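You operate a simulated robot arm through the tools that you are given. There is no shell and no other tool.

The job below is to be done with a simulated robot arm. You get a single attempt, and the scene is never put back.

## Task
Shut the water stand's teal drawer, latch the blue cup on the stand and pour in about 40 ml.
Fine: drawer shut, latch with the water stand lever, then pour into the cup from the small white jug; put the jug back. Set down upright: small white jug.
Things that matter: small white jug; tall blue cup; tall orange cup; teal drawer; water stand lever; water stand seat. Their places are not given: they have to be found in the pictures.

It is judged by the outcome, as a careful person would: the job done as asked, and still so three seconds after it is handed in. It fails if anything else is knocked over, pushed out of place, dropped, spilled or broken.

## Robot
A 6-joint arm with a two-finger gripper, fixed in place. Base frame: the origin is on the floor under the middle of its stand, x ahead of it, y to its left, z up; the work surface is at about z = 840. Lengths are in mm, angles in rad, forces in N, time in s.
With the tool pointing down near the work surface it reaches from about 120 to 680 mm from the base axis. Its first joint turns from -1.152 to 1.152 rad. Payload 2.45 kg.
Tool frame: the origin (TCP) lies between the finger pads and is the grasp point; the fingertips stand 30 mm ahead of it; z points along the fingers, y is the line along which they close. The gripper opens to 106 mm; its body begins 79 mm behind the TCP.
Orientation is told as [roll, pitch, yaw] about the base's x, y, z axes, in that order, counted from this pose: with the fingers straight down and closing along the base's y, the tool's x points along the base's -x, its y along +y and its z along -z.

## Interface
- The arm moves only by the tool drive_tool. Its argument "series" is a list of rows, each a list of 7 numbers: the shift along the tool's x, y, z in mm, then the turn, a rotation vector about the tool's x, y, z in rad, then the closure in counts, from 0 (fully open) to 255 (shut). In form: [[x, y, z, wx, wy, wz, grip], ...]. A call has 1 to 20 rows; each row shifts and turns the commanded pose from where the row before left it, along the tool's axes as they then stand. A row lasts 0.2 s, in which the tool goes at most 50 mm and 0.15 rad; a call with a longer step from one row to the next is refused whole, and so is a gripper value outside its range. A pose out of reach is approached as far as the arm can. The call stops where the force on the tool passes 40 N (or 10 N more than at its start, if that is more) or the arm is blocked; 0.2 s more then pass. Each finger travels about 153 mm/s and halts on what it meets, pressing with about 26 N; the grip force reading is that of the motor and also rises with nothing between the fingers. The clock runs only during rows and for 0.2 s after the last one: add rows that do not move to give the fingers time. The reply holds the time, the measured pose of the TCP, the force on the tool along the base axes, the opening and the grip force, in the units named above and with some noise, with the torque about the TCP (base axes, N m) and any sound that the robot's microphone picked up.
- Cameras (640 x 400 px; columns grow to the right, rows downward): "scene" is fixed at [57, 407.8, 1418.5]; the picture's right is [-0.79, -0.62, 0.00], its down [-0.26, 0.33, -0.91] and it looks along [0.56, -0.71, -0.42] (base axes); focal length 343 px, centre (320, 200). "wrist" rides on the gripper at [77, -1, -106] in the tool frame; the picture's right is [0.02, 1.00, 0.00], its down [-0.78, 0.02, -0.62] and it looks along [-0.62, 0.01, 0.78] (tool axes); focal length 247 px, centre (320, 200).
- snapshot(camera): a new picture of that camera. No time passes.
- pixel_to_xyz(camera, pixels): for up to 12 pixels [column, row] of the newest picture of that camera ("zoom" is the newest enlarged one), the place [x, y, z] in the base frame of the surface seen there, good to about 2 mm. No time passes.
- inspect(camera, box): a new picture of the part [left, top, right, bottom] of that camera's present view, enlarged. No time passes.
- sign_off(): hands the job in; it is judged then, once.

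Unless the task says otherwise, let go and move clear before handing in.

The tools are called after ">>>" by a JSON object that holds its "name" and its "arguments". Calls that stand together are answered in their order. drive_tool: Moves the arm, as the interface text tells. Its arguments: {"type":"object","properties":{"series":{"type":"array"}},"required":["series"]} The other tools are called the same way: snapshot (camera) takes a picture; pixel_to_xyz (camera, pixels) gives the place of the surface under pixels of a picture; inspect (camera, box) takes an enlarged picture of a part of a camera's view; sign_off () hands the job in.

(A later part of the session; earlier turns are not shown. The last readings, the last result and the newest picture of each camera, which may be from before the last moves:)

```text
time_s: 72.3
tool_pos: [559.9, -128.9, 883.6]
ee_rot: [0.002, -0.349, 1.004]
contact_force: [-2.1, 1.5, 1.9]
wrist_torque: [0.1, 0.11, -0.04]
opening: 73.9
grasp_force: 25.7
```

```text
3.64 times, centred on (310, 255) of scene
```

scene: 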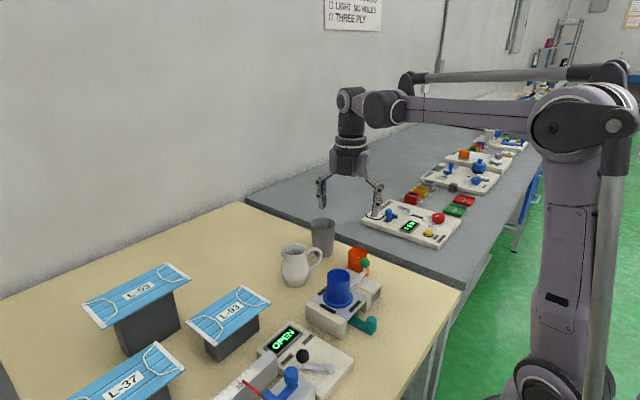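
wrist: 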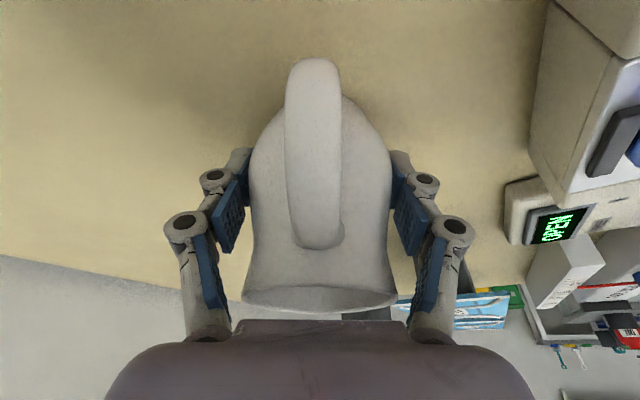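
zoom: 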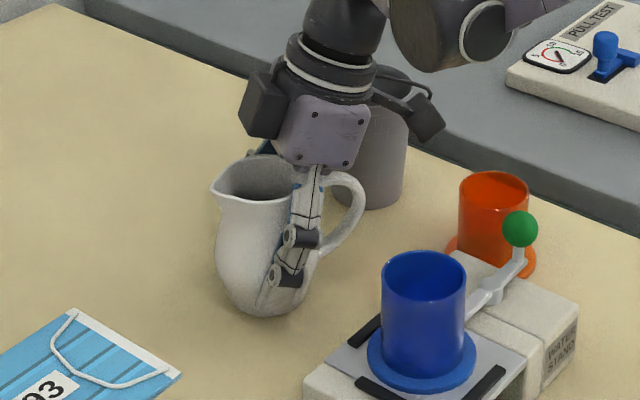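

The jug is gripped at 73.9 mm opening with ~26 N, and it hasn't moved. I'll lift a little with full closure and check for slipping.

>>> {"name": "drive_tool", "arguments": {"series": [[0, 0, 0, 0, 0, 0, 255], [-1.7, 0, -4.7, 0, 0, 0, 255], [-3.4, 0, -9.4, 0, 0, 0, 255], [-3.4, 0, -9.4, 0, 0, 0, 255], [0, 0, 0, 0, 0, 0, 255], [0, 0, 0, 0, 0, 0, 255]]}}

>>> {"name": "snapshot", "arguments": {"camera": "wrist"}}

>>> {"name": "inspect", "arguments": {"camera": "scene", "box": [250, 200, 370, 310]}}

```text
time_s: 73.7
tool_pos: [560.8, -128.4, 909.2]
ee_rot: [0.001, -0.35, 1.003]
contact_force: [-1.1, 0.5, -3.4]
wrist_torque: [0.05, 0.02, 0.02]
opening: 73.9
grasp_force: 26.4
```

```text
taken
```

wrist: 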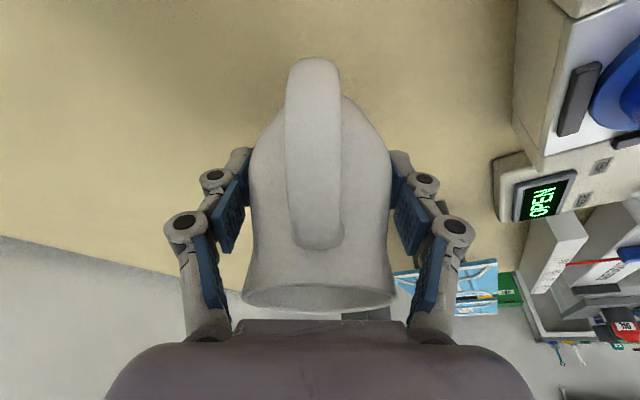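

```text
3.64 times, centred on (310, 255) of scene
```

zoom: 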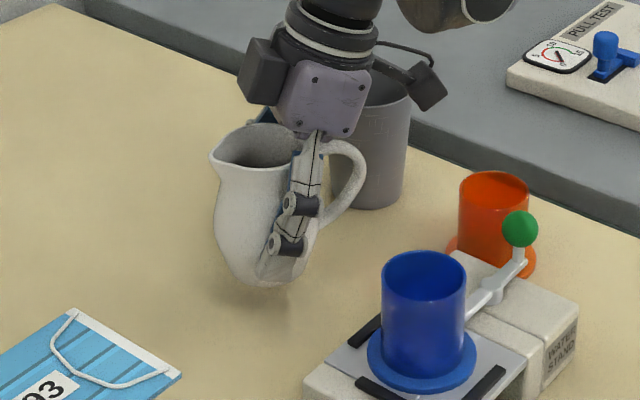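

The jug hangs upright with no slip (about 3 N of weight). I'll lift it to z≈1035 and carry it smoothly to the pre-pour place near (435,-157).

>>> {"name": "drive_tool", "arguments": {"series": [[-7.2, 0, -19.7, 0, 0, 0, 255], [-8.6, 0, -23.6, 0, 0, 0, 255], [-8.6, 0, -23.6, 0, 0, 0, 255], [-8.6, 0, -23.6, 0, 0, 0, 255], [-8.6, 0, -23.6, 0, 0, 0, 255], [-3, 0, -8, 0, 0, 0, 255], [0, 0, 0, 0, 0, 0, 255], [7, 7.5, -2.6, 0, 0, 0, 255], [14.3, 15, -5.2, 0, 0, 0, 255], [14.3, 15, -5.2, 0, 0, 0, 255], [14.3, 15, -5.2, 0, 0, 0, 255], [14.3, 15, -5.2, 0, 0, 0, 255], [14.3, 15, -5.2, 0, 0, 0, 255], [7, 7.5, -2.6, 0, 0, 0, 255], [0, 0, 0, 0, 0, 0, 255], [0, 0, 0, 0, 0, 0, 255]]}}

>>> {"name": "snapshot", "arguments": {"camera": "wrist"}}

>>> {"name": "snapshot", "arguments": {"camera": "scene"}}

```text
time_s: 77.1
tool_pos: [435.3, -158.6, 1038.3]
ee_rot: [0.001, -0.348, 1.002]
contact_force: [-0.3, 0.6, -3.1]
wrist_torque: [0.06, -0.02, 0.02]
opening: 73.8
grasp_force: 25.7
```

```text
taken
```

wrist: 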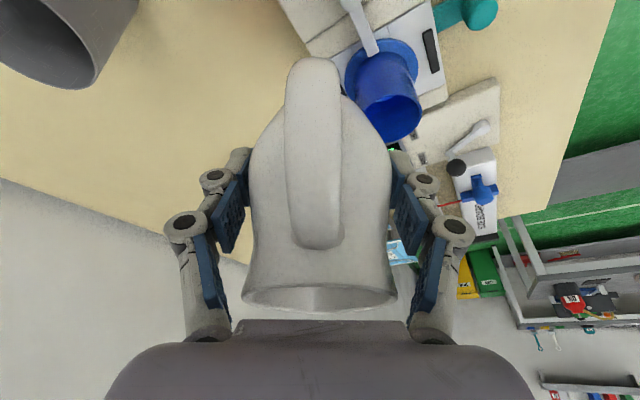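

```text
taken
```

scene: 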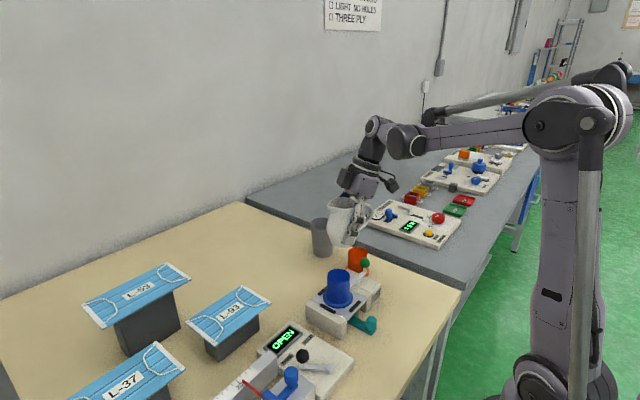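

The jug is upright at (435,-158,1038) and held without slip. I'll yaw it about its axis to ~2.1 rad, so the spout faces the cup.

>>> {"name": "drive_tool", "arguments": {"series": [[0, 0, 0, -0.0235, 0, -0.0645, 255], [0, 0, 0, -0.0376, 0, -0.103, 255], [0, 0, 0, -0.0376, 0, -0.103, 255], [0, 0, 0, -0.0376, 0, -0.103, 255], [0, 0, 0, -0.0376, 0, -0.103, 255], [0, 0, 0, -0.0376, 0, -0.103, 255], [0, 0, 0, -0.0376, 0, -0.103, 255], [0, 0, 0, -0.0376, 0, -0.103, 255], [0, 0, 0, -0.0376, 0, -0.103, 255], [0, 0, 0, -0.0376, 0, -0.103, 255], [0, 0, 0, -0.0235, 0, -0.0645, 255], [0, 0, 0, 0, 0, 0, 255], [0, 0, 0, 0, 0, 0, 255]]}}

>>> {"name": "snapshot", "arguments": {"camera": "wrist"}}

>>> {"name": "inspect", "arguments": {"camera": "scene", "box": [270, 150, 430, 330]}}

```text
time_s: 79.9
tool_pos: [435.9, -156.8, 1037.0]
ee_rot: [0.003, -0.35, 2.128]
contact_force: [0.4, -0.4, -3.3]
wrist_torque: [-0.02, 0.03, -0.01]
opening: 73.5
grasp_force: 26.5
```

```text
taken
```

wrist: 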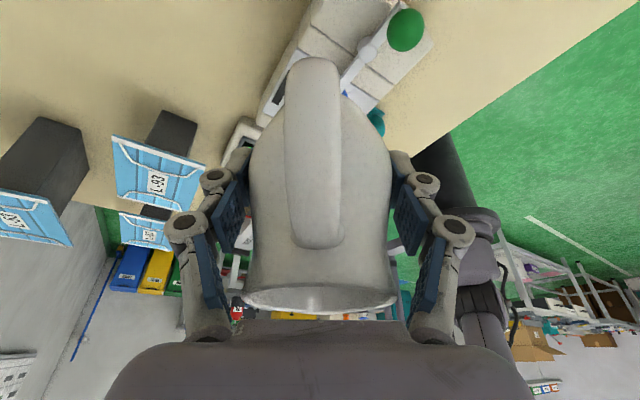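

```text
2.22 times, centred on (350, 240) of scene
```

zoom: 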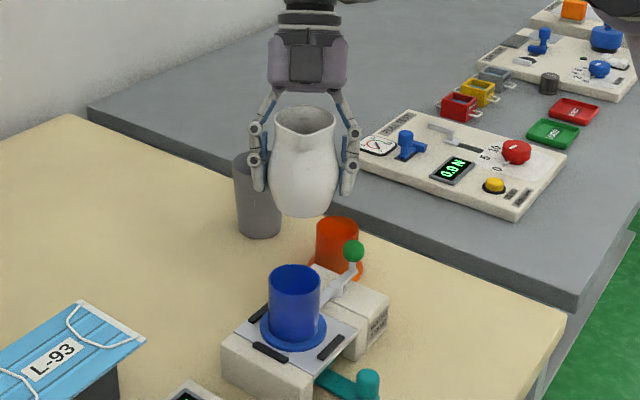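

The scene camera now looks straight at the spout, which is facing the cup. Before pouring, I'll remeasure the cup's rim position in this enlarged view.

>>> {"name": "pixel_to_xyz", "arguments": {"camera": "zoom", "pixels": [[295, 299], [295, 265], [270, 285], [320, 285], [295, 275], [353, 250], [276, 112], [333, 112], [304, 130], [304, 107], [305, 212]]}}

```text
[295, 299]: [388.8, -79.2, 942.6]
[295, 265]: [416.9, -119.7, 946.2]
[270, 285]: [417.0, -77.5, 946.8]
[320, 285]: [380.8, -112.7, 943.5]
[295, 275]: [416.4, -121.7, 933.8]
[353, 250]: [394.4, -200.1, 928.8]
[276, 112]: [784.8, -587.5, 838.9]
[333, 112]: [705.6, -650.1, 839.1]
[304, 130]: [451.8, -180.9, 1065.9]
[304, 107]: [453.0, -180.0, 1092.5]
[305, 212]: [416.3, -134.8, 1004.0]
```

The cup rim centre comes out near (401,-98.5), and the jug rim sits where expected. I'll back off 8.5 mm and tilt the jug 0.7 rad forward, up high where no water should flow yet, checking the grip.

>>> {"name": "drive_tool", "arguments": {"series": [[8, -1, -2.9, 0, 0, 0, 255], [0, 0, 0, 0, 0.05, 0, 255], [0, 0, 0, 0, 0.08, 0, 255], [0, 0, 0, 0, 0.08, 0, 255], [0, 0, 0, 0, 0.08, 0, 255], [0, 0, 0, 0, 0.08, 0, 255], [0, 0, 0, 0, 0.08, 0, 255], [0, 0, 0, 0, 0.05, 0, 255], [0, 0, 0, 0, 0, 0, 255], [0, 0, 0, 0, 0, 0, 255]]}}

>>> {"name": "snapshot", "arguments": {"camera": "wrist"}}

>>> {"name": "inspect", "arguments": {"camera": "scene", "box": [270, 150, 430, 330]}}

```text
time_s: 82.1
tool_pos: [439.8, -163.8, 1038.7]
ee_rot: [0.001, 0.149, 2.128]
contact_force: [0.4, -1.1, -3.6]
wrist_torque: [0.0, 0.01, -0.02]
opening: 73.8
grasp_force: 26.0
```

```text
taken
```

wrist: 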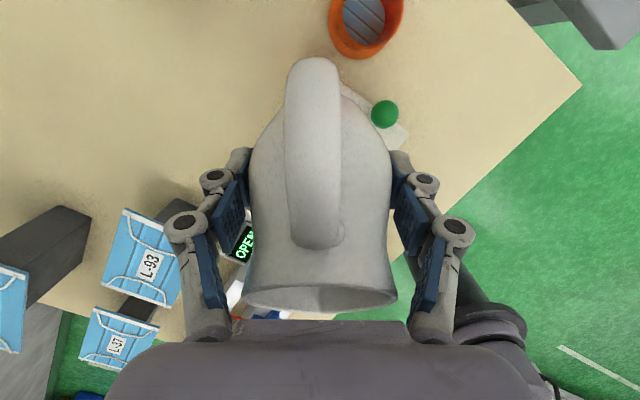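

```text
2.22 times, centred on (350, 240) of scene
```

zoom: 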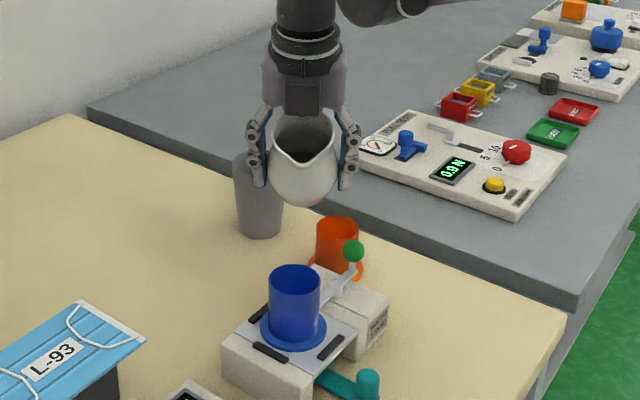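

The jug tilted 0.5 rad with no slip and no flow. I'll lower it to z≈983 and tilt to about 0.85 rad (still short of the expected flow angle), then look.

>>> {"name": "drive_tool", "arguments": {"series": [[-2.7, 0, 18, 0, 0, 0, 255], [-2.8, 0, 18.4, 0, 0, 0, 255], [-2.7, 0, 18, 0, 0, 0, 255], [0, 0, 0, 0, 0.05, 0, 255], [0, 0, 0, 0, 0.07, 0, 255], [0, 0, 0, 0, 0.07, 0, 255], [0, 0, 0, 0, 0.07, 0, 255], [0, 0, 0, 0, 0.06, 0, 255], [0, 0, 0, 0, 0.03, 0, 255], [0, 0, 0, 0, 0, 0, 255], [0, 0, 0, 0, 0, 0, 255]]}}

>>> {"name": "inspect", "arguments": {"camera": "scene", "box": [290, 190, 410, 310]}}

>>> {"name": "snapshot", "arguments": {"camera": "wrist"}}

```text
time_s: 84.5
tool_pos: [440.2, -163.1, 983.6]
ee_rot: [0.002, 0.5, 2.127]
contact_force: [-0.8, -0.3, -3.3]
wrist_torque: [0.0, -0.02, -0.02]
opening: 73.6
grasp_force: 26.0
```

```text
3.33 times, centred on (350, 250) of scene
```

zoom: 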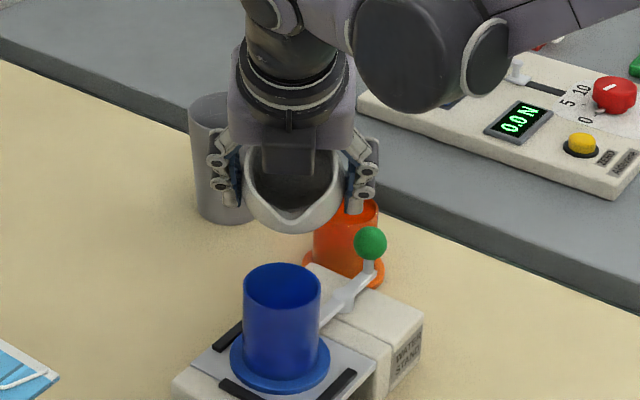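

```text
taken
```

wrist: 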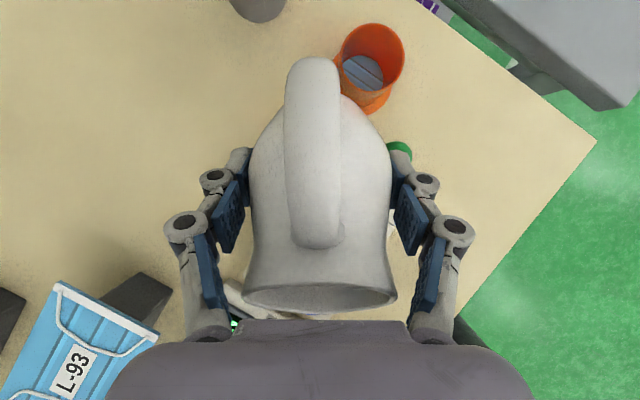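

No slip again at 0.85 rad. The spout tip is at about (292,231) in the enlargement, above and behind the cup rim. I'll measure the spout tip, the rim and the cup interior.

>>> {"name": "pixel_to_xyz", "arguments": {"camera": "zoom", "pixels": [[292, 231], [292, 226], [285, 229], [300, 229], [282, 267], [282, 303], [245, 285], [320, 285], [282, 280], [290, 205], [290, 190]]}}

```text
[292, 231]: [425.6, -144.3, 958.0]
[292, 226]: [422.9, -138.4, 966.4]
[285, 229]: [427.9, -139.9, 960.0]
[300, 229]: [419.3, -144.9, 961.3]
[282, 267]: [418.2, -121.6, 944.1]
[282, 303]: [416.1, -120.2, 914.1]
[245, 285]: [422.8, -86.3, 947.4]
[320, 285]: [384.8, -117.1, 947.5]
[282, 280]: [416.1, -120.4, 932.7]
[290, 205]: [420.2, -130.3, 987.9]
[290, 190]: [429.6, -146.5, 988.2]
```

The points just below the tip fall on the belly. I'll enlarge further to find the spout tip exactly.

>>> {"name": "inspect", "arguments": {"camera": "scene", "box": [315, 225, 375, 285]}}

```text
6.67 times, centred on (345, 255) of scene
```

zoom: 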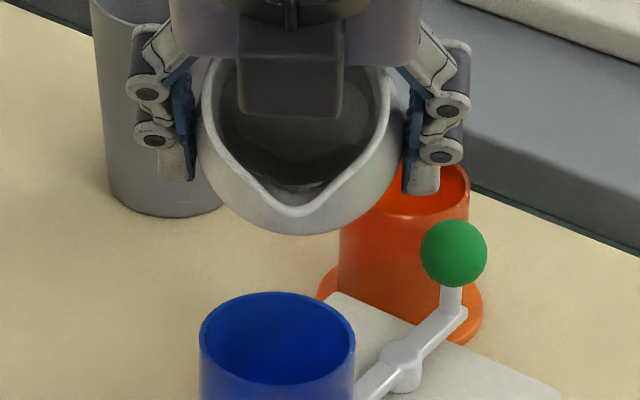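

The spout lip is visible at (297,207), with a water edge near (300,188) inside the jug. I'll measure these.

>>> {"name": "pixel_to_xyz", "arguments": {"camera": "zoom", "pixels": [[297, 207], [297, 213], [270, 192], [330, 192], [300, 186], [295, 170], [290, 140], [320, 175], [260, 165], [278, 295], [278, 383], [205, 335]]}}

```text
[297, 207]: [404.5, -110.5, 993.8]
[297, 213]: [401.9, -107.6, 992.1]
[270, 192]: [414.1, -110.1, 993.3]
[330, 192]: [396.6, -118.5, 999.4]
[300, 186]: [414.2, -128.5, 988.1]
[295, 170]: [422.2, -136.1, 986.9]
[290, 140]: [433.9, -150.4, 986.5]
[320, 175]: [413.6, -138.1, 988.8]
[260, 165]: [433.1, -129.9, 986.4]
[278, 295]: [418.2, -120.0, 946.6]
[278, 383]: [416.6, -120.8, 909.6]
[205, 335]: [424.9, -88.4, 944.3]
```

The lip is at about (403,-108.5,993) and the water surface inside is at z≈987, so flow is about to start as predicted near 0.95 rad. The lip is ~9 mm short of the cup centre. I'll shift 3 mm sideways, lower 6 mm, tilt 0.06 rad more and look.

>>> {"name": "drive_tool", "arguments": {"series": [[-2.9, -3, 5.3, 0, 0, 0, 255], [0, 0, 0, 0, 0.03, 0, 255], [0, 0, 0, 0, 0.03, 0, 255], [0, 0, 0, 0, 0, 0, 255], [0, 0, 0, 0, 0, 0, 255]]}}

>>> {"name": "inspect", "arguments": {"camera": "scene", "box": [315, 225, 375, 285]}}

>>> {"name": "pixel_to_xyz", "arguments": {"camera": "zoom", "pixels": [[297, 225], [297, 215], [290, 190], [280, 160], [320, 180], [278, 300], [278, 320], [278, 340], [278, 360]]}}

```text
time_s: 85.7
tool_pos: [440.9, -162.1, 977.5]
ee_rot: [0.002, 0.56, 2.127]
contact_force: [0.3, 0.3, -3.3]
wrist_torque: [0.01, 0.01, 0.01]
opening: 73.9
grasp_force: 25.8
```

```text
6.67 times, centred on (345, 255) of scene
```

zoom: 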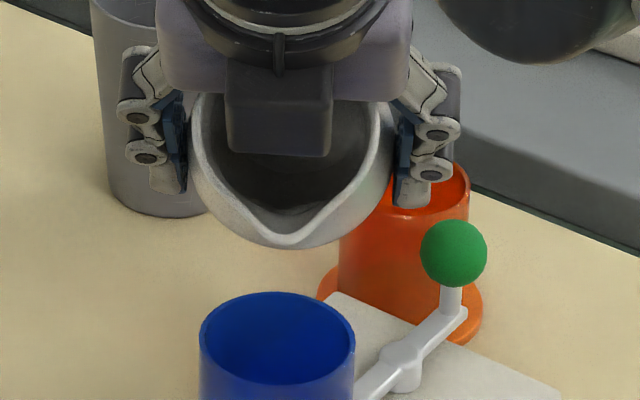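

```text
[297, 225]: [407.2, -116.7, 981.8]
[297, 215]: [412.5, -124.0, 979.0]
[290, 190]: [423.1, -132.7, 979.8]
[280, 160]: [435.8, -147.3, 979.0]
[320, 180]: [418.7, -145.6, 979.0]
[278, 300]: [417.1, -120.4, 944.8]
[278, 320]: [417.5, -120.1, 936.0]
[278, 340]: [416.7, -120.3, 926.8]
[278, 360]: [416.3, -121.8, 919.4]
```

The water surface is at z≈979, with the lip just above it at (287,236), and there is no flow yet. I'll tilt 0.04 rad more and wait.

>>> {"name": "drive_tool", "arguments": {"series": [[0, 0, 0, 0, 0.02, 0, 255], [0, 0, 0, 0, 0.02, 0, 255], [0, 0, 0, 0, 0, 0, 255], [0, 0, 0, 0, 0, 0, 255]]}}

>>> {"name": "inspect", "arguments": {"camera": "scene", "box": [315, 225, 375, 285]}}

>>> {"name": "pixel_to_xyz", "arguments": {"camera": "zoom", "pixels": [[287, 232], [287, 238], [287, 243], [287, 225], [290, 200], [280, 170], [278, 340], [278, 370], [278, 380]]}}

```text
time_s: 86.7
tool_pos: [442.3, -161.6, 977.4]
ee_rot: [0.003, 0.599, 2.127]
contact_force: [0.1, 0.5, -3.4]
wrist_torque: [-0.01, 0.0, 0.0]
opening: 74.0
grasp_force: 26.0
```

```text
6.67 times, centred on (345, 255) of scene
```

zoom: 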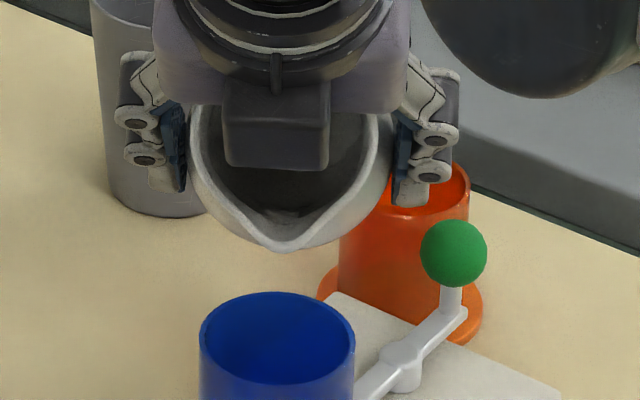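

```text
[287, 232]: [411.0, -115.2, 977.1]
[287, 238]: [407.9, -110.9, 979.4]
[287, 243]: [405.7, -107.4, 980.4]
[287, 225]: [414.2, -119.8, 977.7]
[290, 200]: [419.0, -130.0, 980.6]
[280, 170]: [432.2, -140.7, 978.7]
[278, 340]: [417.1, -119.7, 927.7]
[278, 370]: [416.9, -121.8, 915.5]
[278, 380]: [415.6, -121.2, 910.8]
```

Lip at z≈980.5, water ≈978; nearly level. I'll tilt 0.03 rad more and wait.

>>> {"name": "drive_tool", "arguments": {"series": [[0, 0, 0, 0, 0.03, 0, 255], [0, 0, 0, 0, 0, 0, 255], [0, 0, 0, 0, 0, 0, 255], [0, 0, 0, 0, 0, 0, 255]]}}

>>> {"name": "inspect", "arguments": {"camera": "scene", "box": [315, 225, 375, 285]}}

>>> {"name": "pixel_to_xyz", "arguments": {"camera": "zoom", "pixels": [[287, 238], [285, 246], [285, 250], [290, 215], [280, 190], [278, 340], [278, 370], [278, 380], [260, 380]]}}

```text
time_s: 87.7
tool_pos: [442.4, -162.3, 976.7]
ee_rot: [0.003, 0.631, 2.128]
contact_force: [-0.7, 0.5, -4.4]
wrist_torque: [0.03, -0.01, 0.0]
opening: 74.1
grasp_force: 25.9
```

```text
6.67 times, centred on (345, 255) of scene
```

zoom: 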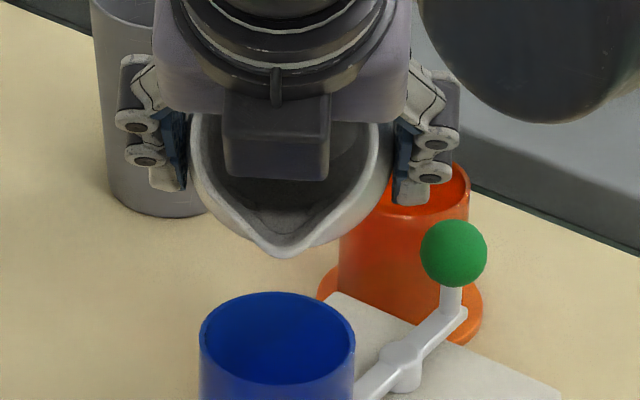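

```text
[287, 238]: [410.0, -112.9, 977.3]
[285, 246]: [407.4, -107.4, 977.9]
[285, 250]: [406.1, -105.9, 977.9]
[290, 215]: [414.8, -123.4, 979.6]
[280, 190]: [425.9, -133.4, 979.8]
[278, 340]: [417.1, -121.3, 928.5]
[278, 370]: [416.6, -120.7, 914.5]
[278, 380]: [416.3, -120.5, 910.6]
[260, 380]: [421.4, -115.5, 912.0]
```

Lip and water are both at about z 978, right at the brim. I'll tilt a further 0.03 rad and wait longer.

>>> {"name": "drive_tool", "arguments": {"series": [[0, 0, 0, 0, 0.03, 0, 255], [0, 0, 0, 0, 0, 0, 255], [0, 0, 0, 0, 0, 0, 255], [0, 0, 0, 0, 0, 0, 255]]}}

>>> {"name": "inspect", "arguments": {"camera": "scene", "box": [315, 225, 375, 285]}}

>>> {"name": "pixel_to_xyz", "arguments": {"camera": "zoom", "pixels": [[285, 240], [285, 250], [285, 255], [290, 220], [280, 200], [278, 340], [278, 370], [278, 380], [260, 380]]}}

```text
time_s: 88.7
tool_pos: [442.8, -162.6, 977.3]
ee_rot: [0.003, 0.66, 2.127]
contact_force: [-0.1, -0.5, -3.5]
wrist_torque: [0.02, -0.01, -0.04]
opening: 74.0
grasp_force: 25.5
```

```text
6.67 times, centred on (345, 255) of scene
```

zoom: 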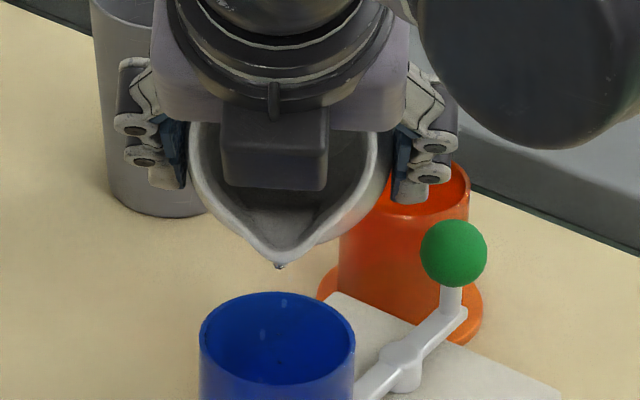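

```text
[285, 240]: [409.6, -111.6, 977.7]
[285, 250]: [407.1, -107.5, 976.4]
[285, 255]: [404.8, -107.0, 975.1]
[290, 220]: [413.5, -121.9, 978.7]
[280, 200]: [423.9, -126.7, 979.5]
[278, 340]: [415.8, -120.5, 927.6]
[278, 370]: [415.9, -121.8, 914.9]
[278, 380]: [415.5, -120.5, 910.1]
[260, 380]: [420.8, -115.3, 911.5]
```

A drop is at the lip tip (281,264) and droplets are falling inside the cup opening, e.g. (284,302). Flow has begun and is on target. I'll hold here for a second and look.

>>> {"name": "drive_tool", "arguments": {"series": [[0, 0, 0, 0, 0, 0, 255], [0, 0, 0, 0, 0, 0, 255], [0, 0, 0, 0, 0, 0, 255], [0, 0, 0, 0, 0, 0, 255], [0, 0, 0, 0, 0, 0, 255]]}}

>>> {"name": "inspect", "arguments": {"camera": "scene", "box": [315, 225, 375, 285]}}

>>> {"name": "pixel_to_xyz", "arguments": {"camera": "zoom", "pixels": [[285, 240], [285, 250], [290, 220], [280, 200], [278, 340], [278, 365], [278, 375], [278, 380], [260, 380]]}}

```text
time_s: 89.9
tool_pos: [443.0, -161.3, 976.5]
ee_rot: [0.003, 0.66, 2.127]
contact_force: [-0.4, -0.3, -2.7]
wrist_torque: [0.01, -0.01, 0.01]
opening: 74.0
grasp_force: 26.0
```

```text
6.67 times, centred on (345, 255) of scene
```

zoom: 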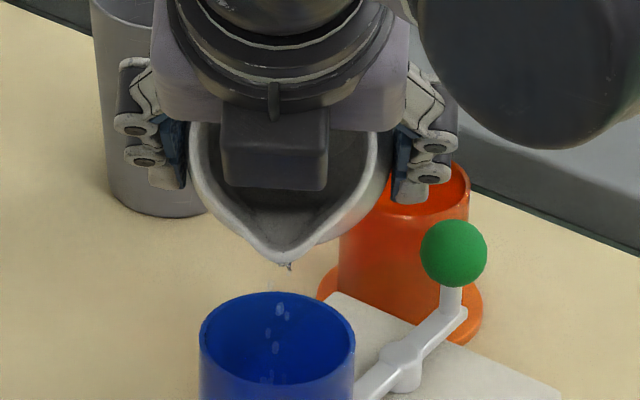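

```text
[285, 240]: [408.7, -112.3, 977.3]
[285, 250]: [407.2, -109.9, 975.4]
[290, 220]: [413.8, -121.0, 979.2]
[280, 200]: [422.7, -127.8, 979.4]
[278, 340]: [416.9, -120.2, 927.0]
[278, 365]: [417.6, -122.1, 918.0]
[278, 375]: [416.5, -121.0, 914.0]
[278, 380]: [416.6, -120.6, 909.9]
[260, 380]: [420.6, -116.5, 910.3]
```

Droplets stream from the lip (287,265) into the cup interior (280,310)–(268,378), all inside the rim. I'll hold for 2 more seconds to see how the flow develops.

>>> {"name": "drive_tool", "arguments": {"series": [[0, 0, 0, 0, 0, 0, 255], [0, 0, 0, 0, 0, 0, 255], [0, 0, 0, 0, 0, 0, 255], [0, 0, 0, 0, 0, 0, 255], [0, 0, 0, 0, 0, 0, 255], [0, 0, 0, 0, 0, 0, 255], [0, 0, 0, 0, 0, 0, 255], [0, 0, 0, 0, 0, 0, 255], [0, 0, 0, 0, 0, 0, 255], [0, 0, 0, 0, 0, 0, 255]]}}

>>> {"name": "inspect", "arguments": {"camera": "scene", "box": [315, 225, 375, 285]}}

>>> {"name": "pixel_to_xyz", "arguments": {"camera": "zoom", "pixels": [[285, 240], [285, 250], [290, 220], [280, 200], [278, 340], [278, 365], [278, 375], [278, 380], [260, 380]]}}

```text
time_s: 92.1
tool_pos: [442.2, -161.8, 977.0]
ee_rot: [0.002, 0.66, 2.127]
contact_force: [0.0, 0.1, -3.9]
wrist_torque: [0.01, 0.01, 0.01]
opening: 73.8
grasp_force: 25.9
```

```text
6.67 times, centred on (345, 255) of scene
```

zoom: 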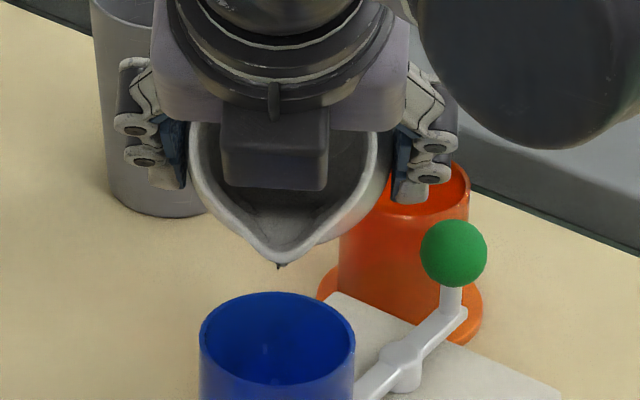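

```text
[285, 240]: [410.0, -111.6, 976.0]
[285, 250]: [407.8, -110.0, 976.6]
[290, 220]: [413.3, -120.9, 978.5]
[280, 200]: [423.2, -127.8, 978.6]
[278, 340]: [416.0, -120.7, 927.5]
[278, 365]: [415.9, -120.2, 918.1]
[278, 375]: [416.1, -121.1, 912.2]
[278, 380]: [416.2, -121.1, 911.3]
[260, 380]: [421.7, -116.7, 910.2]
```

The flow has died down to a drip, so each tilt angle pours a definite amount. I'll add 0.05 rad in small steps and hold while it runs.

>>> {"name": "drive_tool", "arguments": {"series": [[0, 0, 0, 0, 0.01, 0, 255], [0, 0, 0, 0, 0.01, 0, 255], [0, 0, 0, 0, 0.01, 0, 255], [0, 0, 0, 0, 0.01, 0, 255], [0, 0, 0, 0, 0.01, 0, 255], [0, 0, 0, 0, 0, 0, 255]]}}

>>> {"name": "inspect", "arguments": {"camera": "scene", "box": [315, 225, 375, 285]}}

```text
time_s: 93.5
tool_pos: [443.1, -162.7, 977.1]
ee_rot: [0.001, 0.71, 2.127]
contact_force: [0.8, 0.7, -4.4]
wrist_torque: [0.04, 0.03, 0.01]
opening: 74.0
grasp_force: 25.8
```

```text
6.67 times, centred on (345, 255) of scene
```

zoom: 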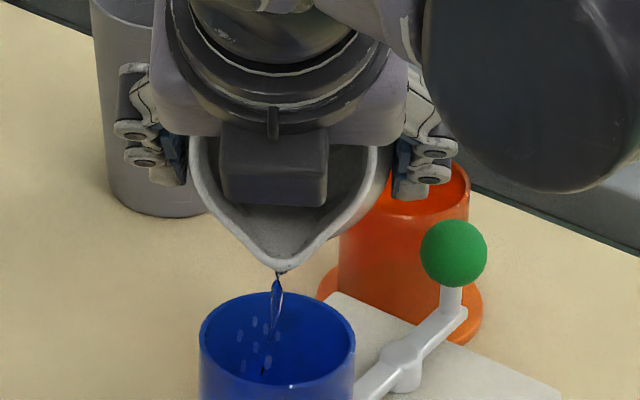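

A clear thin stream runs from the lip (280,272) into the cup, with droplets well inside the rim. I'll hold to let this angle run out.

>>> {"name": "drive_tool", "arguments": {"series": [[0, 0, 0, 0, 0, 0, 255], [0, 0, 0, 0, 0, 0, 255], [0, 0, 0, 0, 0, 0, 255], [0, 0, 0, 0, 0, 0, 255], [0, 0, 0, 0, 0, 0, 255], [0, 0, 0, 0, 0, 0, 255], [0, 0, 0, 0, 0, 0, 255], [0, 0, 0, 0, 0, 0, 255]]}}

>>> {"name": "inspect", "arguments": {"camera": "scene", "box": [315, 235, 375, 295]}}

>>> {"name": "pixel_to_xyz", "arguments": {"camera": "zoom", "pixels": [[278, 250], [278, 270], [278, 290], [278, 300], [278, 308], [278, 312], [262, 310], [295, 310], [278, 200], [280, 175]]}}

```text
time_s: 95.3
tool_pos: [443.1, -162.0, 975.7]
ee_rot: [0.001, 0.707, 2.126]
contact_force: [-0.2, 0.0, -3.8]
wrist_torque: [0.0, 0.0, 0.02]
opening: 74.0
grasp_force: 26.4
```

```text
6.67 times, centred on (345, 265) of scene
```

zoom: 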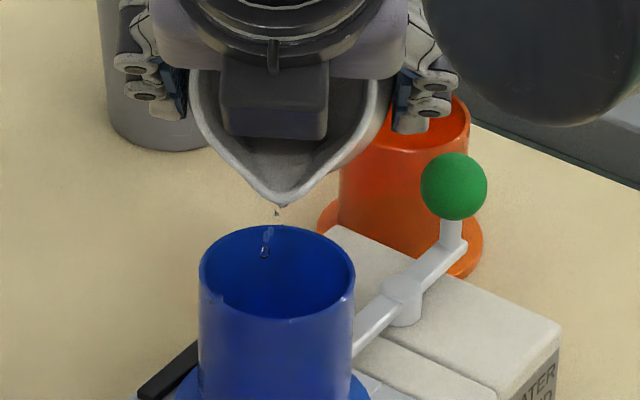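

```text
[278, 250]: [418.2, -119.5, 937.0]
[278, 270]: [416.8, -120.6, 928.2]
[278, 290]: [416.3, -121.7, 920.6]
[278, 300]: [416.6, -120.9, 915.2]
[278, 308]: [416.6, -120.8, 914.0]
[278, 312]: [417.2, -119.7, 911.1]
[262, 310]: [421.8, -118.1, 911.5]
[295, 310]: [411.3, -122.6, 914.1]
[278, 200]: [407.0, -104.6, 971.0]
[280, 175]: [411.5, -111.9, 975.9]
```

The flow has stopped at this angle. No water line is visible yet in the cup: the far wall reads down to z≈911, i.e. below about 30 ml. I'll add 0.03 rad more and hold.

>>> {"name": "drive_tool", "arguments": {"series": [[0, 0, 0, 0, 0.01, 0, 255], [0, 0, 0, 0, 0.01, 0, 255], [0, 0, 0, 0, 0.01, 0, 255], [0, 0, 0, 0, 0, 0, 255], [0, 0, 0, 0, 0, 0, 255], [0, 0, 0, 0, 0, 0, 255], [0, 0, 0, 0, 0, 0, 255], [0, 0, 0, 0, 0, 0, 255], [0, 0, 0, 0, 0, 0, 255], [0, 0, 0, 0, 0, 0, 255], [0, 0, 0, 0, 0, 0, 255], [0, 0, 0, 0, 0, 0, 255]]}}

>>> {"name": "inspect", "arguments": {"camera": "scene", "box": [315, 235, 375, 295]}}

>>> {"name": "pixel_to_xyz", "arguments": {"camera": "zoom", "pixels": [[278, 270], [278, 290], [278, 300], [278, 305], [278, 308], [278, 311], [278, 314], [262, 310], [295, 310], [278, 320]]}}

```text
time_s: 97.9
tool_pos: [443.2, -163.2, 978.0]
ee_rot: [0.001, 0.74, 2.128]
contact_force: [0.4, -0.8, -4.1]
wrist_torque: [-0.02, -0.01, 0.0]
opening: 73.8
grasp_force: 26.0
```

```text
6.67 times, centred on (345, 265) of scene
```

zoom: 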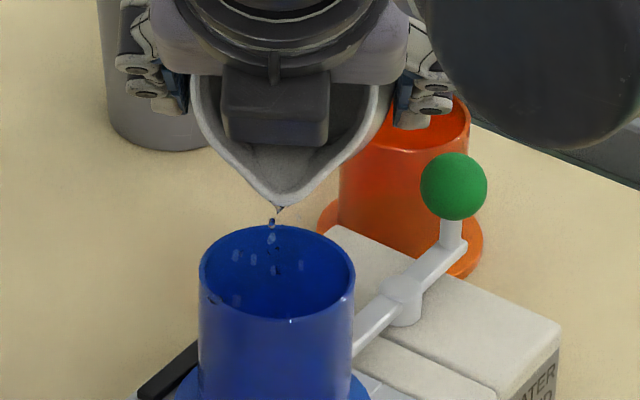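

```text
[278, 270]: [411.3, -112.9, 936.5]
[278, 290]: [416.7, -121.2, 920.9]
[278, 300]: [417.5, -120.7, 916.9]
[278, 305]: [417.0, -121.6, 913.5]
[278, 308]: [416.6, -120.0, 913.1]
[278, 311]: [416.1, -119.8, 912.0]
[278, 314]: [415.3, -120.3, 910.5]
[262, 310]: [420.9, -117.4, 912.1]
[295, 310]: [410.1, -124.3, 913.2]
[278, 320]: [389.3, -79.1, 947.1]
```

Still no water line above z≈910 in the cup; the stream stays inside the rim. I'll add 0.02 rad and hold again.

>>> {"name": "drive_tool", "arguments": {"series": [[0, 0, 0, 0, 0.01, 0, 255], [0, 0, 0, 0, 0.01, 0, 255], [0, 0, 0, 0, 0, 0, 255], [0, 0, 0, 0, 0, 0, 255], [0, 0, 0, 0, 0, 0, 255], [0, 0, 0, 0, 0, 0, 255], [0, 0, 0, 0, 0, 0, 255], [0, 0, 0, 0, 0, 0, 255], [0, 0, 0, 0, 0, 0, 255], [0, 0, 0, 0, 0, 0, 255], [0, 0, 0, 0, 0, 0, 255], [0, 0, 0, 0, 0, 0, 255]]}}

>>> {"name": "inspect", "arguments": {"camera": "scene", "box": [315, 235, 375, 295]}}

>>> {"name": "pixel_to_xyz", "arguments": {"camera": "zoom", "pixels": [[278, 290], [278, 300], [278, 305], [278, 308], [278, 311], [278, 314], [278, 316], [262, 310], [295, 310], [278, 200], [280, 190]]}}

```text
time_s: 100.5
tool_pos: [443.4, -162.8, 977.4]
ee_rot: [0.001, 0.76, 2.128]
contact_force: [0.8, 0.6, -3.3]
wrist_torque: [0.0, -0.01, -0.03]
opening: 73.7
grasp_force: 26.2
```

```text
6.67 times, centred on (345, 265) of scene
```

zoom: 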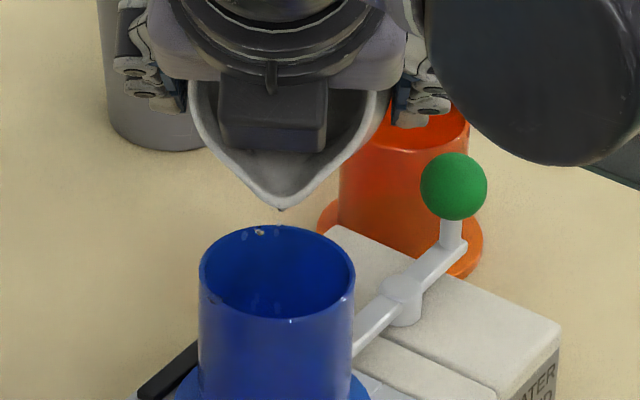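

```text
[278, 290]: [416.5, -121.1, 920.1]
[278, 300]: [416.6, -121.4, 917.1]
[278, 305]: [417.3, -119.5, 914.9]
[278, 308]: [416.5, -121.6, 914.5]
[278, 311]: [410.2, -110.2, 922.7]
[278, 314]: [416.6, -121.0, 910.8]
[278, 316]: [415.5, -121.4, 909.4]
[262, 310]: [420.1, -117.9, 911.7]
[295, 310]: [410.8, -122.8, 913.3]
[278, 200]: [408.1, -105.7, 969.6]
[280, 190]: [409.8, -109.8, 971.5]
```

Still nothing above z≈909.5 (under ~30 ml) and the flow is nearly stopped. I'll add another 0.02 rad and hold.

>>> {"name": "drive_tool", "arguments": {"series": [[0, 0, 0, 0, 0.01, 0, 255], [0, 0, 0, 0, 0.01, 0, 255], [0, 0, 0, 0, 0, 0, 255], [0, 0, 0, 0, 0, 0, 255], [0, 0, 0, 0, 0, 0, 255], [0, 0, 0, 0, 0, 0, 255], [0, 0, 0, 0, 0, 0, 255], [0, 0, 0, 0, 0, 0, 255], [0, 0, 0, 0, 0, 0, 255], [0, 0, 0, 0, 0, 0, 255], [0, 0, 0, 0, 0, 0, 255], [0, 0, 0, 0, 0, 0, 255]]}}

>>> {"name": "inspect", "arguments": {"camera": "scene", "box": [315, 235, 375, 295]}}

>>> {"name": "pixel_to_xyz", "arguments": {"camera": "zoom", "pixels": [[278, 290], [278, 300], [278, 305], [278, 308], [278, 311], [278, 314], [278, 316], [262, 310], [295, 310], [285, 314], [270, 314]]}}

```text
time_s: 103.1
tool_pos: [442.9, -163.4, 976.5]
ee_rot: [0.002, 0.778, 2.128]
contact_force: [-0.1, -0.1, -3.7]
wrist_torque: [-0.01, 0.01, 0.02]
opening: 73.9
grasp_force: 26.1
```

```text
6.67 times, centred on (345, 265) of scene
```

zoom: 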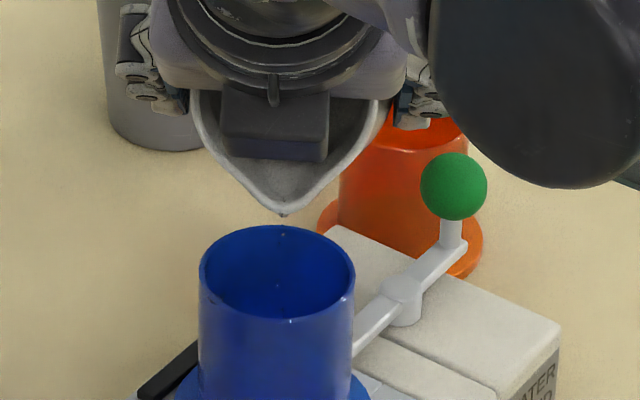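

```text
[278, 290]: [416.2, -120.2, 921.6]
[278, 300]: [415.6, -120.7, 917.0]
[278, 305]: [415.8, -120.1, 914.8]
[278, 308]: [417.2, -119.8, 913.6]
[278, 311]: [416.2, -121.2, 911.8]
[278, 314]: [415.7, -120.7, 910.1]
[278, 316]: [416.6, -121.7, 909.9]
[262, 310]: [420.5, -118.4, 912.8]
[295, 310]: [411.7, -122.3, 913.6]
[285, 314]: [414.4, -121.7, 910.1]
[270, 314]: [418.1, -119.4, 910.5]
```

There's no water line yet at 1.13 rad, so I want a direct measurement. I'll tilt back 0.5 rad over the cup, wait for the drips to end, and then move aside to look into the cup.

>>> {"name": "drive_tool", "arguments": {"series": [[0, 0, 0, 0, -0.06, 0, 255], [0, 0, 0, 0, -0.11, 0, 255], [0, 0, 0, 0, -0.11, 0, 255], [0, 0, 0, 0, -0.11, 0, 255], [0, 0, 0, 0, -0.11, 0, 255], [0, 0, 0, 0, 0, 0, 255], [0, 0, 0, 0, 0, 0, 255], [0, 0, 0, 0, 0, 0, 255], [0, 0, 0, 0, 0, 0, 255], [0, 0, 0, 0, 0, 0, 255], [0, 0, 0, 0, 0, 0, 255]]}}

>>> {"name": "inspect", "arguments": {"camera": "scene", "box": [300, 210, 390, 310]}}

>>> {"name": "snapshot", "arguments": {"camera": "wrist"}}

```text
time_s: 105.5
tool_pos: [442.8, -162.4, 977.1]
ee_rot: [0.0, 0.28, 2.127]
contact_force: [-0.3, 0.3, -3.0]
wrist_torque: [0.02, -0.01, 0.01]
opening: 73.3
grasp_force: 25.9
```

```text
4.00 times, centred on (345, 260) of scene
```

zoom: 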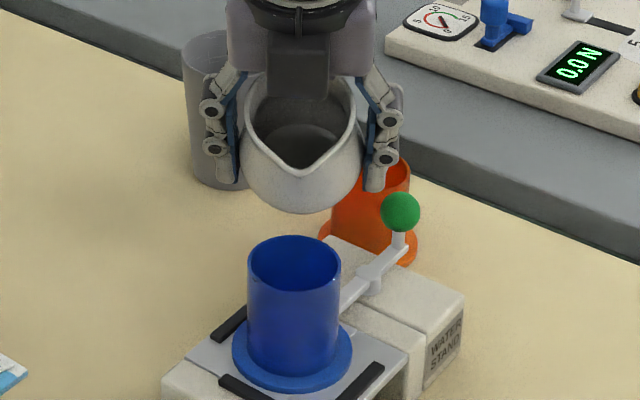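

```text
taken
```

wrist: 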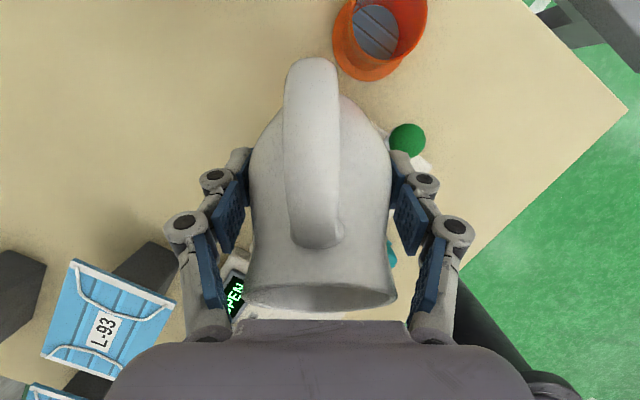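

There are no drips. I'll raise 53 mm and move the jug aside so the wrist camera can look down into the cup beside it.

>>> {"name": "drive_tool", "arguments": {"series": [[7.3, 0, -25.5, 0, 0, 0, 255], [7.3, 0, -25.5, 0, 0, 0, 255], [0, 0, 0, 0, 0, 0, 255], [-9.3, -8.2, -2.7, 0, 0, 0, 255], [-18.65, -16.45, -5.37, 0, 0, 0, 255], [-18.65, -16.45, -5.37, 0, 0, 0, 255], [-18.65, -16.45, -5.37, 0, 0, 0, 255], [-18.65, -16.45, -5.37, 0, 0, 0, 255], [-18.65, -16.45, -5.37, 0, 0, 0, 255], [-9.3, -8.2, -2.7, 0, 0, 0, 255], [0, 0, 0, 0, 0, 0, 255], [0, 0, 0, 0, 0, 0, 255]]}}

>>> {"name": "snapshot", "arguments": {"camera": "wrist"}}

>>> {"name": "inspect", "arguments": {"camera": "wrist", "box": [380, 60, 500, 180]}}

```text
time_s: 108.1
tool_pos: [466.6, -10.9, 1029.6]
ee_rot: [0.001, 0.281, 2.128]
contact_force: [-0.4, -0.8, -2.6]
wrist_torque: [0.03, -0.02, 0.01]
opening: 73.8
grasp_force: 26.2
```

```text
taken
```

wrist: 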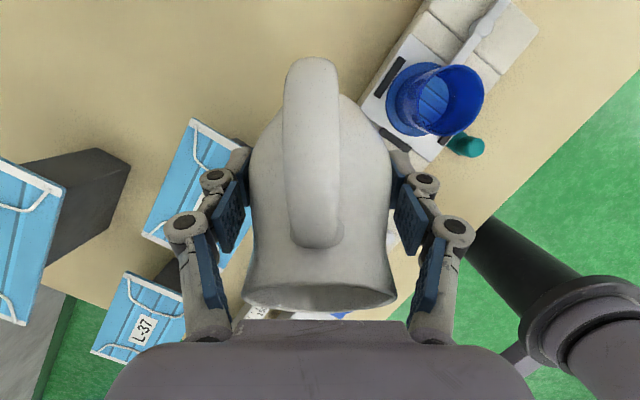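

```text
3.33 times, centred on (440, 120) of wrist
```

zoom: 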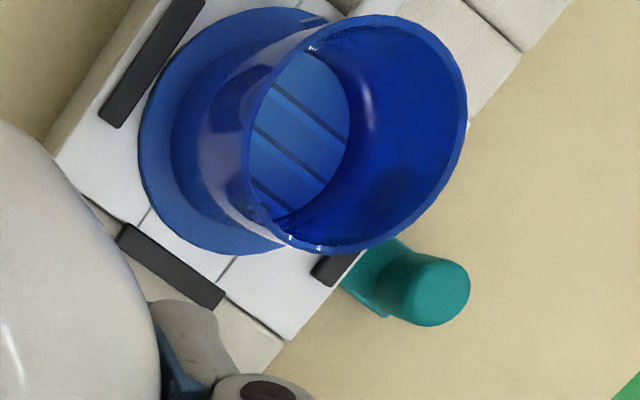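

I can see into the cup: a light striped disc at (300,130) and the wall beside it. I'll measure its height and edges.

>>> {"name": "pixel_to_xyz", "arguments": {"camera": "zoom", "pixels": [[300, 130], [330, 110], [280, 180], [300, 80], [345, 110], [300, 205], [355, 130], [370, 150], [310, 60], [262, 140], [340, 170], [420, 60]]}}

>>> {"name": "pixel_to_xyz", "arguments": {"camera": "zoom", "pixels": [[395, 22], [463, 110], [400, 225], [310, 250], [250, 175], [290, 55], [145, 130], [190, 35], [200, 230], [260, 8], [143, 180], [230, 252]]}}

```text
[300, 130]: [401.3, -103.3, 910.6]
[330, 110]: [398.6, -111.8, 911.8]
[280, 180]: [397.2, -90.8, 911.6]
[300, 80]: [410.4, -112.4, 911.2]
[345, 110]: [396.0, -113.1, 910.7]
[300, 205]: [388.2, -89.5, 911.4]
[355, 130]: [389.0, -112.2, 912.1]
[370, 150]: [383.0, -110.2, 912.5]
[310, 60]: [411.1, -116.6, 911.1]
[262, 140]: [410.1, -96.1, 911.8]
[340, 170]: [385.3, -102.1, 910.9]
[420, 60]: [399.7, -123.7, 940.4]
```

```text
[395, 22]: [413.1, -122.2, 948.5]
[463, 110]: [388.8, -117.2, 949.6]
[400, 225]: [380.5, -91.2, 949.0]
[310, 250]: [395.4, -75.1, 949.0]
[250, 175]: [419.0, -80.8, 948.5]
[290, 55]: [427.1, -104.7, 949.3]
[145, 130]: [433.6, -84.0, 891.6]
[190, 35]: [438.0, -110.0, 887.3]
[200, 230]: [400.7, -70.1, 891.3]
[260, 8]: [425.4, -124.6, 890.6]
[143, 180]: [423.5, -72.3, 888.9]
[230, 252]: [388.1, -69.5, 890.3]
```

The water surface in the cup reads z≈911.3. The floor is at ~893.6, so the depth is ~17.7 mm, and with an inner radius of ~23.3 mm that is about 30 ml. I need ~10 ml more (a level of about 917). I'll go back over the cup along the same path.

>>> {"name": "drive_tool", "arguments": {"series": [[9.3, 8.2, 2.7, 0, 0, 0, 255], [18.65, 16.45, 5.37, 0, 0, 0, 255], [18.65, 16.45, 5.37, 0, 0, 0, 255], [18.65, 16.45, 5.37, 0, 0, 0, 255], [18.65, 16.45, 5.37, 0, 0, 0, 255], [18.65, 16.45, 5.37, 0, 0, 0, 255], [9.3, 8.2, 2.7, 0, 0, 0, 255], [0, 0, 0, 0, 0, 0, 255], [-7.3, 0, 25.5, 0, 0, 0, 255], [-7.3, 0, 25.5, 0, 0, 0, 255], [0, 0, 0, 0, 0, 0, 255], [0, 0, 0, 0, 0, 0, 255]]}}

>>> {"name": "inspect", "arguments": {"camera": "scene", "box": [300, 210, 390, 310]}}

```text
time_s: 110.7
tool_pos: [441.7, -163.8, 975.4]
ee_rot: [0.002, 0.281, 2.128]
contact_force: [0.3, -0.4, -3.5]
wrist_torque: [0.03, 0.02, 0.0]
opening: 73.7
grasp_force: 25.3
```

```text
4.00 times, centred on (345, 260) of scene
```

zoom: 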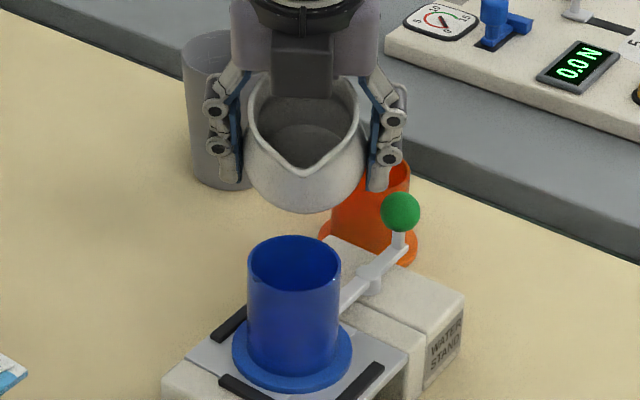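

The jug is back in its pouring place, about 1.5 mm to the right of before. I'll correct that and tilt back to 1.13 rad, where flow is just about to resume.

>>> {"name": "drive_tool", "arguments": {"series": [[0, -1.5, 0, 0, 0.06, 0, 255], [0, 0, 0, 0, 0.11, 0, 255], [0, 0, 0, 0, 0.11, 0, 255], [0, 0, 0, 0, 0.1, 0, 255], [0, 0, 0, 0, 0.06, 0, 255], [0, 0, 0, 0, 0.04, 0, 255], [0, 0, 0, 0, 0.02, 0, 255], [0, 0, 0, 0, 0, 0, 255], [0, 0, 0, 0, 0, 0, 255], [0, 0, 0, 0, 0, 0, 255], [0, 0, 0, 0, 0, 0, 255], [0, 0, 0, 0, 0, 0, 255]]}}

>>> {"name": "inspect", "arguments": {"camera": "scene", "box": [315, 235, 375, 295]}}

>>> {"name": "pixel_to_xyz", "arguments": {"camera": "zoom", "pixels": [[278, 290], [278, 300], [278, 305], [278, 308], [278, 311], [278, 314], [285, 314], [270, 314]]}}

```text
time_s: 113.3
tool_pos: [444.4, -162.4, 977.7]
ee_rot: [0.0, 0.778, 2.127]
contact_force: [0.0, 0.7, -2.2]
wrist_torque: [0.01, -0.04, -0.01]
opening: 74.1
grasp_force: 26.2
```

```text
6.67 times, centred on (345, 265) of scene
```

zoom: 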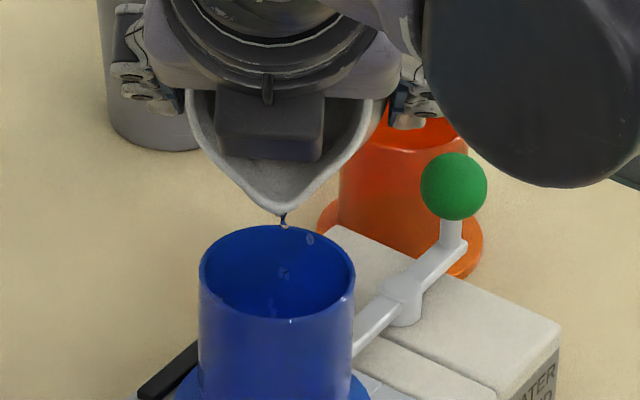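

```text
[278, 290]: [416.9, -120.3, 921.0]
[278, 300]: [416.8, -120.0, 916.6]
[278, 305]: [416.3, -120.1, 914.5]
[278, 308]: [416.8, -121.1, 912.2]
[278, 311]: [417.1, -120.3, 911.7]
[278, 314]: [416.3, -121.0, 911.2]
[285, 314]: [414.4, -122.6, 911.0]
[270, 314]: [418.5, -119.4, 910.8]
```

Flow has resumed gently at this angle, inside the rim, and the level reads ≈911. I'll add 0.02 rad and hold.

>>> {"name": "drive_tool", "arguments": {"series": [[0, 0, 0, 0, 0.01, 0, 255], [0, 0, 0, 0, 0.01, 0, 255], [0, 0, 0, 0, 0, 0, 255], [0, 0, 0, 0, 0, 0, 255], [0, 0, 0, 0, 0, 0, 255], [0, 0, 0, 0, 0, 0, 255], [0, 0, 0, 0, 0, 0, 255], [0, 0, 0, 0, 0, 0, 255], [0, 0, 0, 0, 0, 0, 255], [0, 0, 0, 0, 0, 0, 255], [0, 0, 0, 0, 0, 0, 255], [0, 0, 0, 0, 0, 0, 255]]}}

>>> {"name": "inspect", "arguments": {"camera": "scene", "box": [315, 235, 375, 295]}}

>>> {"name": "pixel_to_xyz", "arguments": {"camera": "zoom", "pixels": [[278, 290], [278, 297], [278, 300], [278, 303], [278, 306], [278, 309], [278, 312], [278, 315], [285, 314], [270, 314], [262, 308], [295, 308]]}}

```text
time_s: 115.9
tool_pos: [443.2, -162.2, 975.8]
ee_rot: [0.002, 0.8, 2.127]
contact_force: [-0.7, 0.4, -3.6]
wrist_torque: [0.0, 0.0, -0.01]
opening: 74.0
grasp_force: 26.2
```

```text
6.67 times, centred on (345, 265) of scene
```

zoom: 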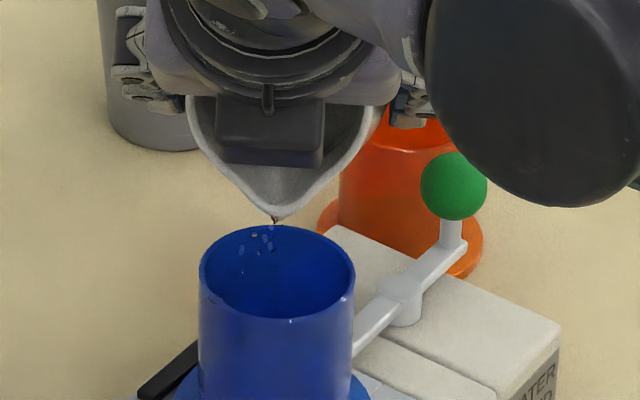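

```text
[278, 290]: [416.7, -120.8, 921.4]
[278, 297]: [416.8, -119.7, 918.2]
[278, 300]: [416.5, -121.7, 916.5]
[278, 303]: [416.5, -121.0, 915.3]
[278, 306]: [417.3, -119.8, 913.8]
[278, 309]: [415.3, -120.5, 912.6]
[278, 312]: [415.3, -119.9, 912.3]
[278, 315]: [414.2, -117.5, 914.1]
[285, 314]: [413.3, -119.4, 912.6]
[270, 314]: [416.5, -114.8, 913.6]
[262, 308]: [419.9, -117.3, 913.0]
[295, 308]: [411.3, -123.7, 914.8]
```

The lowest visible points now read as the water surface at z≈913 (about 33 ml). I'll add 0.02 rad more and hold.

>>> {"name": "drive_tool", "arguments": {"series": [[0, 0, 0, 0, 0.01, 0, 255], [0, 0, 0, 0, 0.01, 0, 255], [0, 0, 0, 0, 0, 0, 255], [0, 0, 0, 0, 0, 0, 255], [0, 0, 0, 0, 0, 0, 255], [0, 0, 0, 0, 0, 0, 255], [0, 0, 0, 0, 0, 0, 255], [0, 0, 0, 0, 0, 0, 255], [0, 0, 0, 0, 0, 0, 255], [0, 0, 0, 0, 0, 0, 255], [0, 0, 0, 0, 0, 0, 255], [0, 0, 0, 0, 0, 0, 255]]}}

>>> {"name": "inspect", "arguments": {"camera": "scene", "box": [315, 235, 375, 295]}}

>>> {"name": "pixel_to_xyz", "arguments": {"camera": "zoom", "pixels": [[278, 297], [278, 300], [278, 303], [278, 306], [278, 309], [278, 312], [278, 315], [285, 314], [270, 314], [262, 310], [295, 310], [290, 313]]}}

```text
time_s: 118.5
tool_pos: [445.3, -161.9, 976.7]
ee_rot: [0.002, 0.819, 2.127]
contact_force: [0.3, -0.2, -3.9]
wrist_torque: [-0.01, -0.01, 0.02]
opening: 74.0
grasp_force: 25.7
```

```text
6.67 times, centred on (345, 265) of scene
```

zoom: 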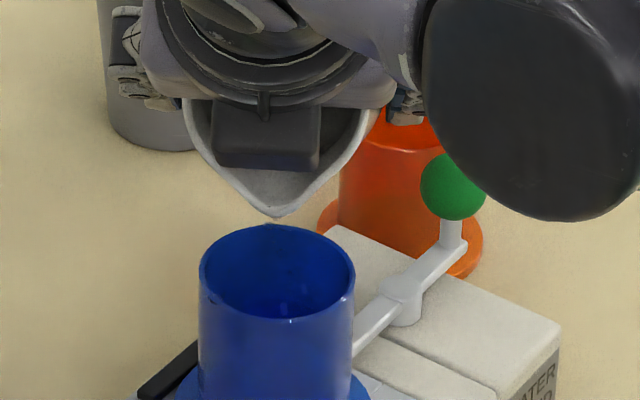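

```text
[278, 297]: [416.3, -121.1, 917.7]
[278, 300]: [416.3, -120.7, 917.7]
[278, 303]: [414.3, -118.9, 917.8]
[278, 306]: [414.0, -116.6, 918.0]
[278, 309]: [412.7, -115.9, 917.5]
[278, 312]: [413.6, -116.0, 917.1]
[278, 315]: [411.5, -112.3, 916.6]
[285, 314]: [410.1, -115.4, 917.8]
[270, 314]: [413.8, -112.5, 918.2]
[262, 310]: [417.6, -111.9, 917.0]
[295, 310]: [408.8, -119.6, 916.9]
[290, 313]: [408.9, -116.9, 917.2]
```

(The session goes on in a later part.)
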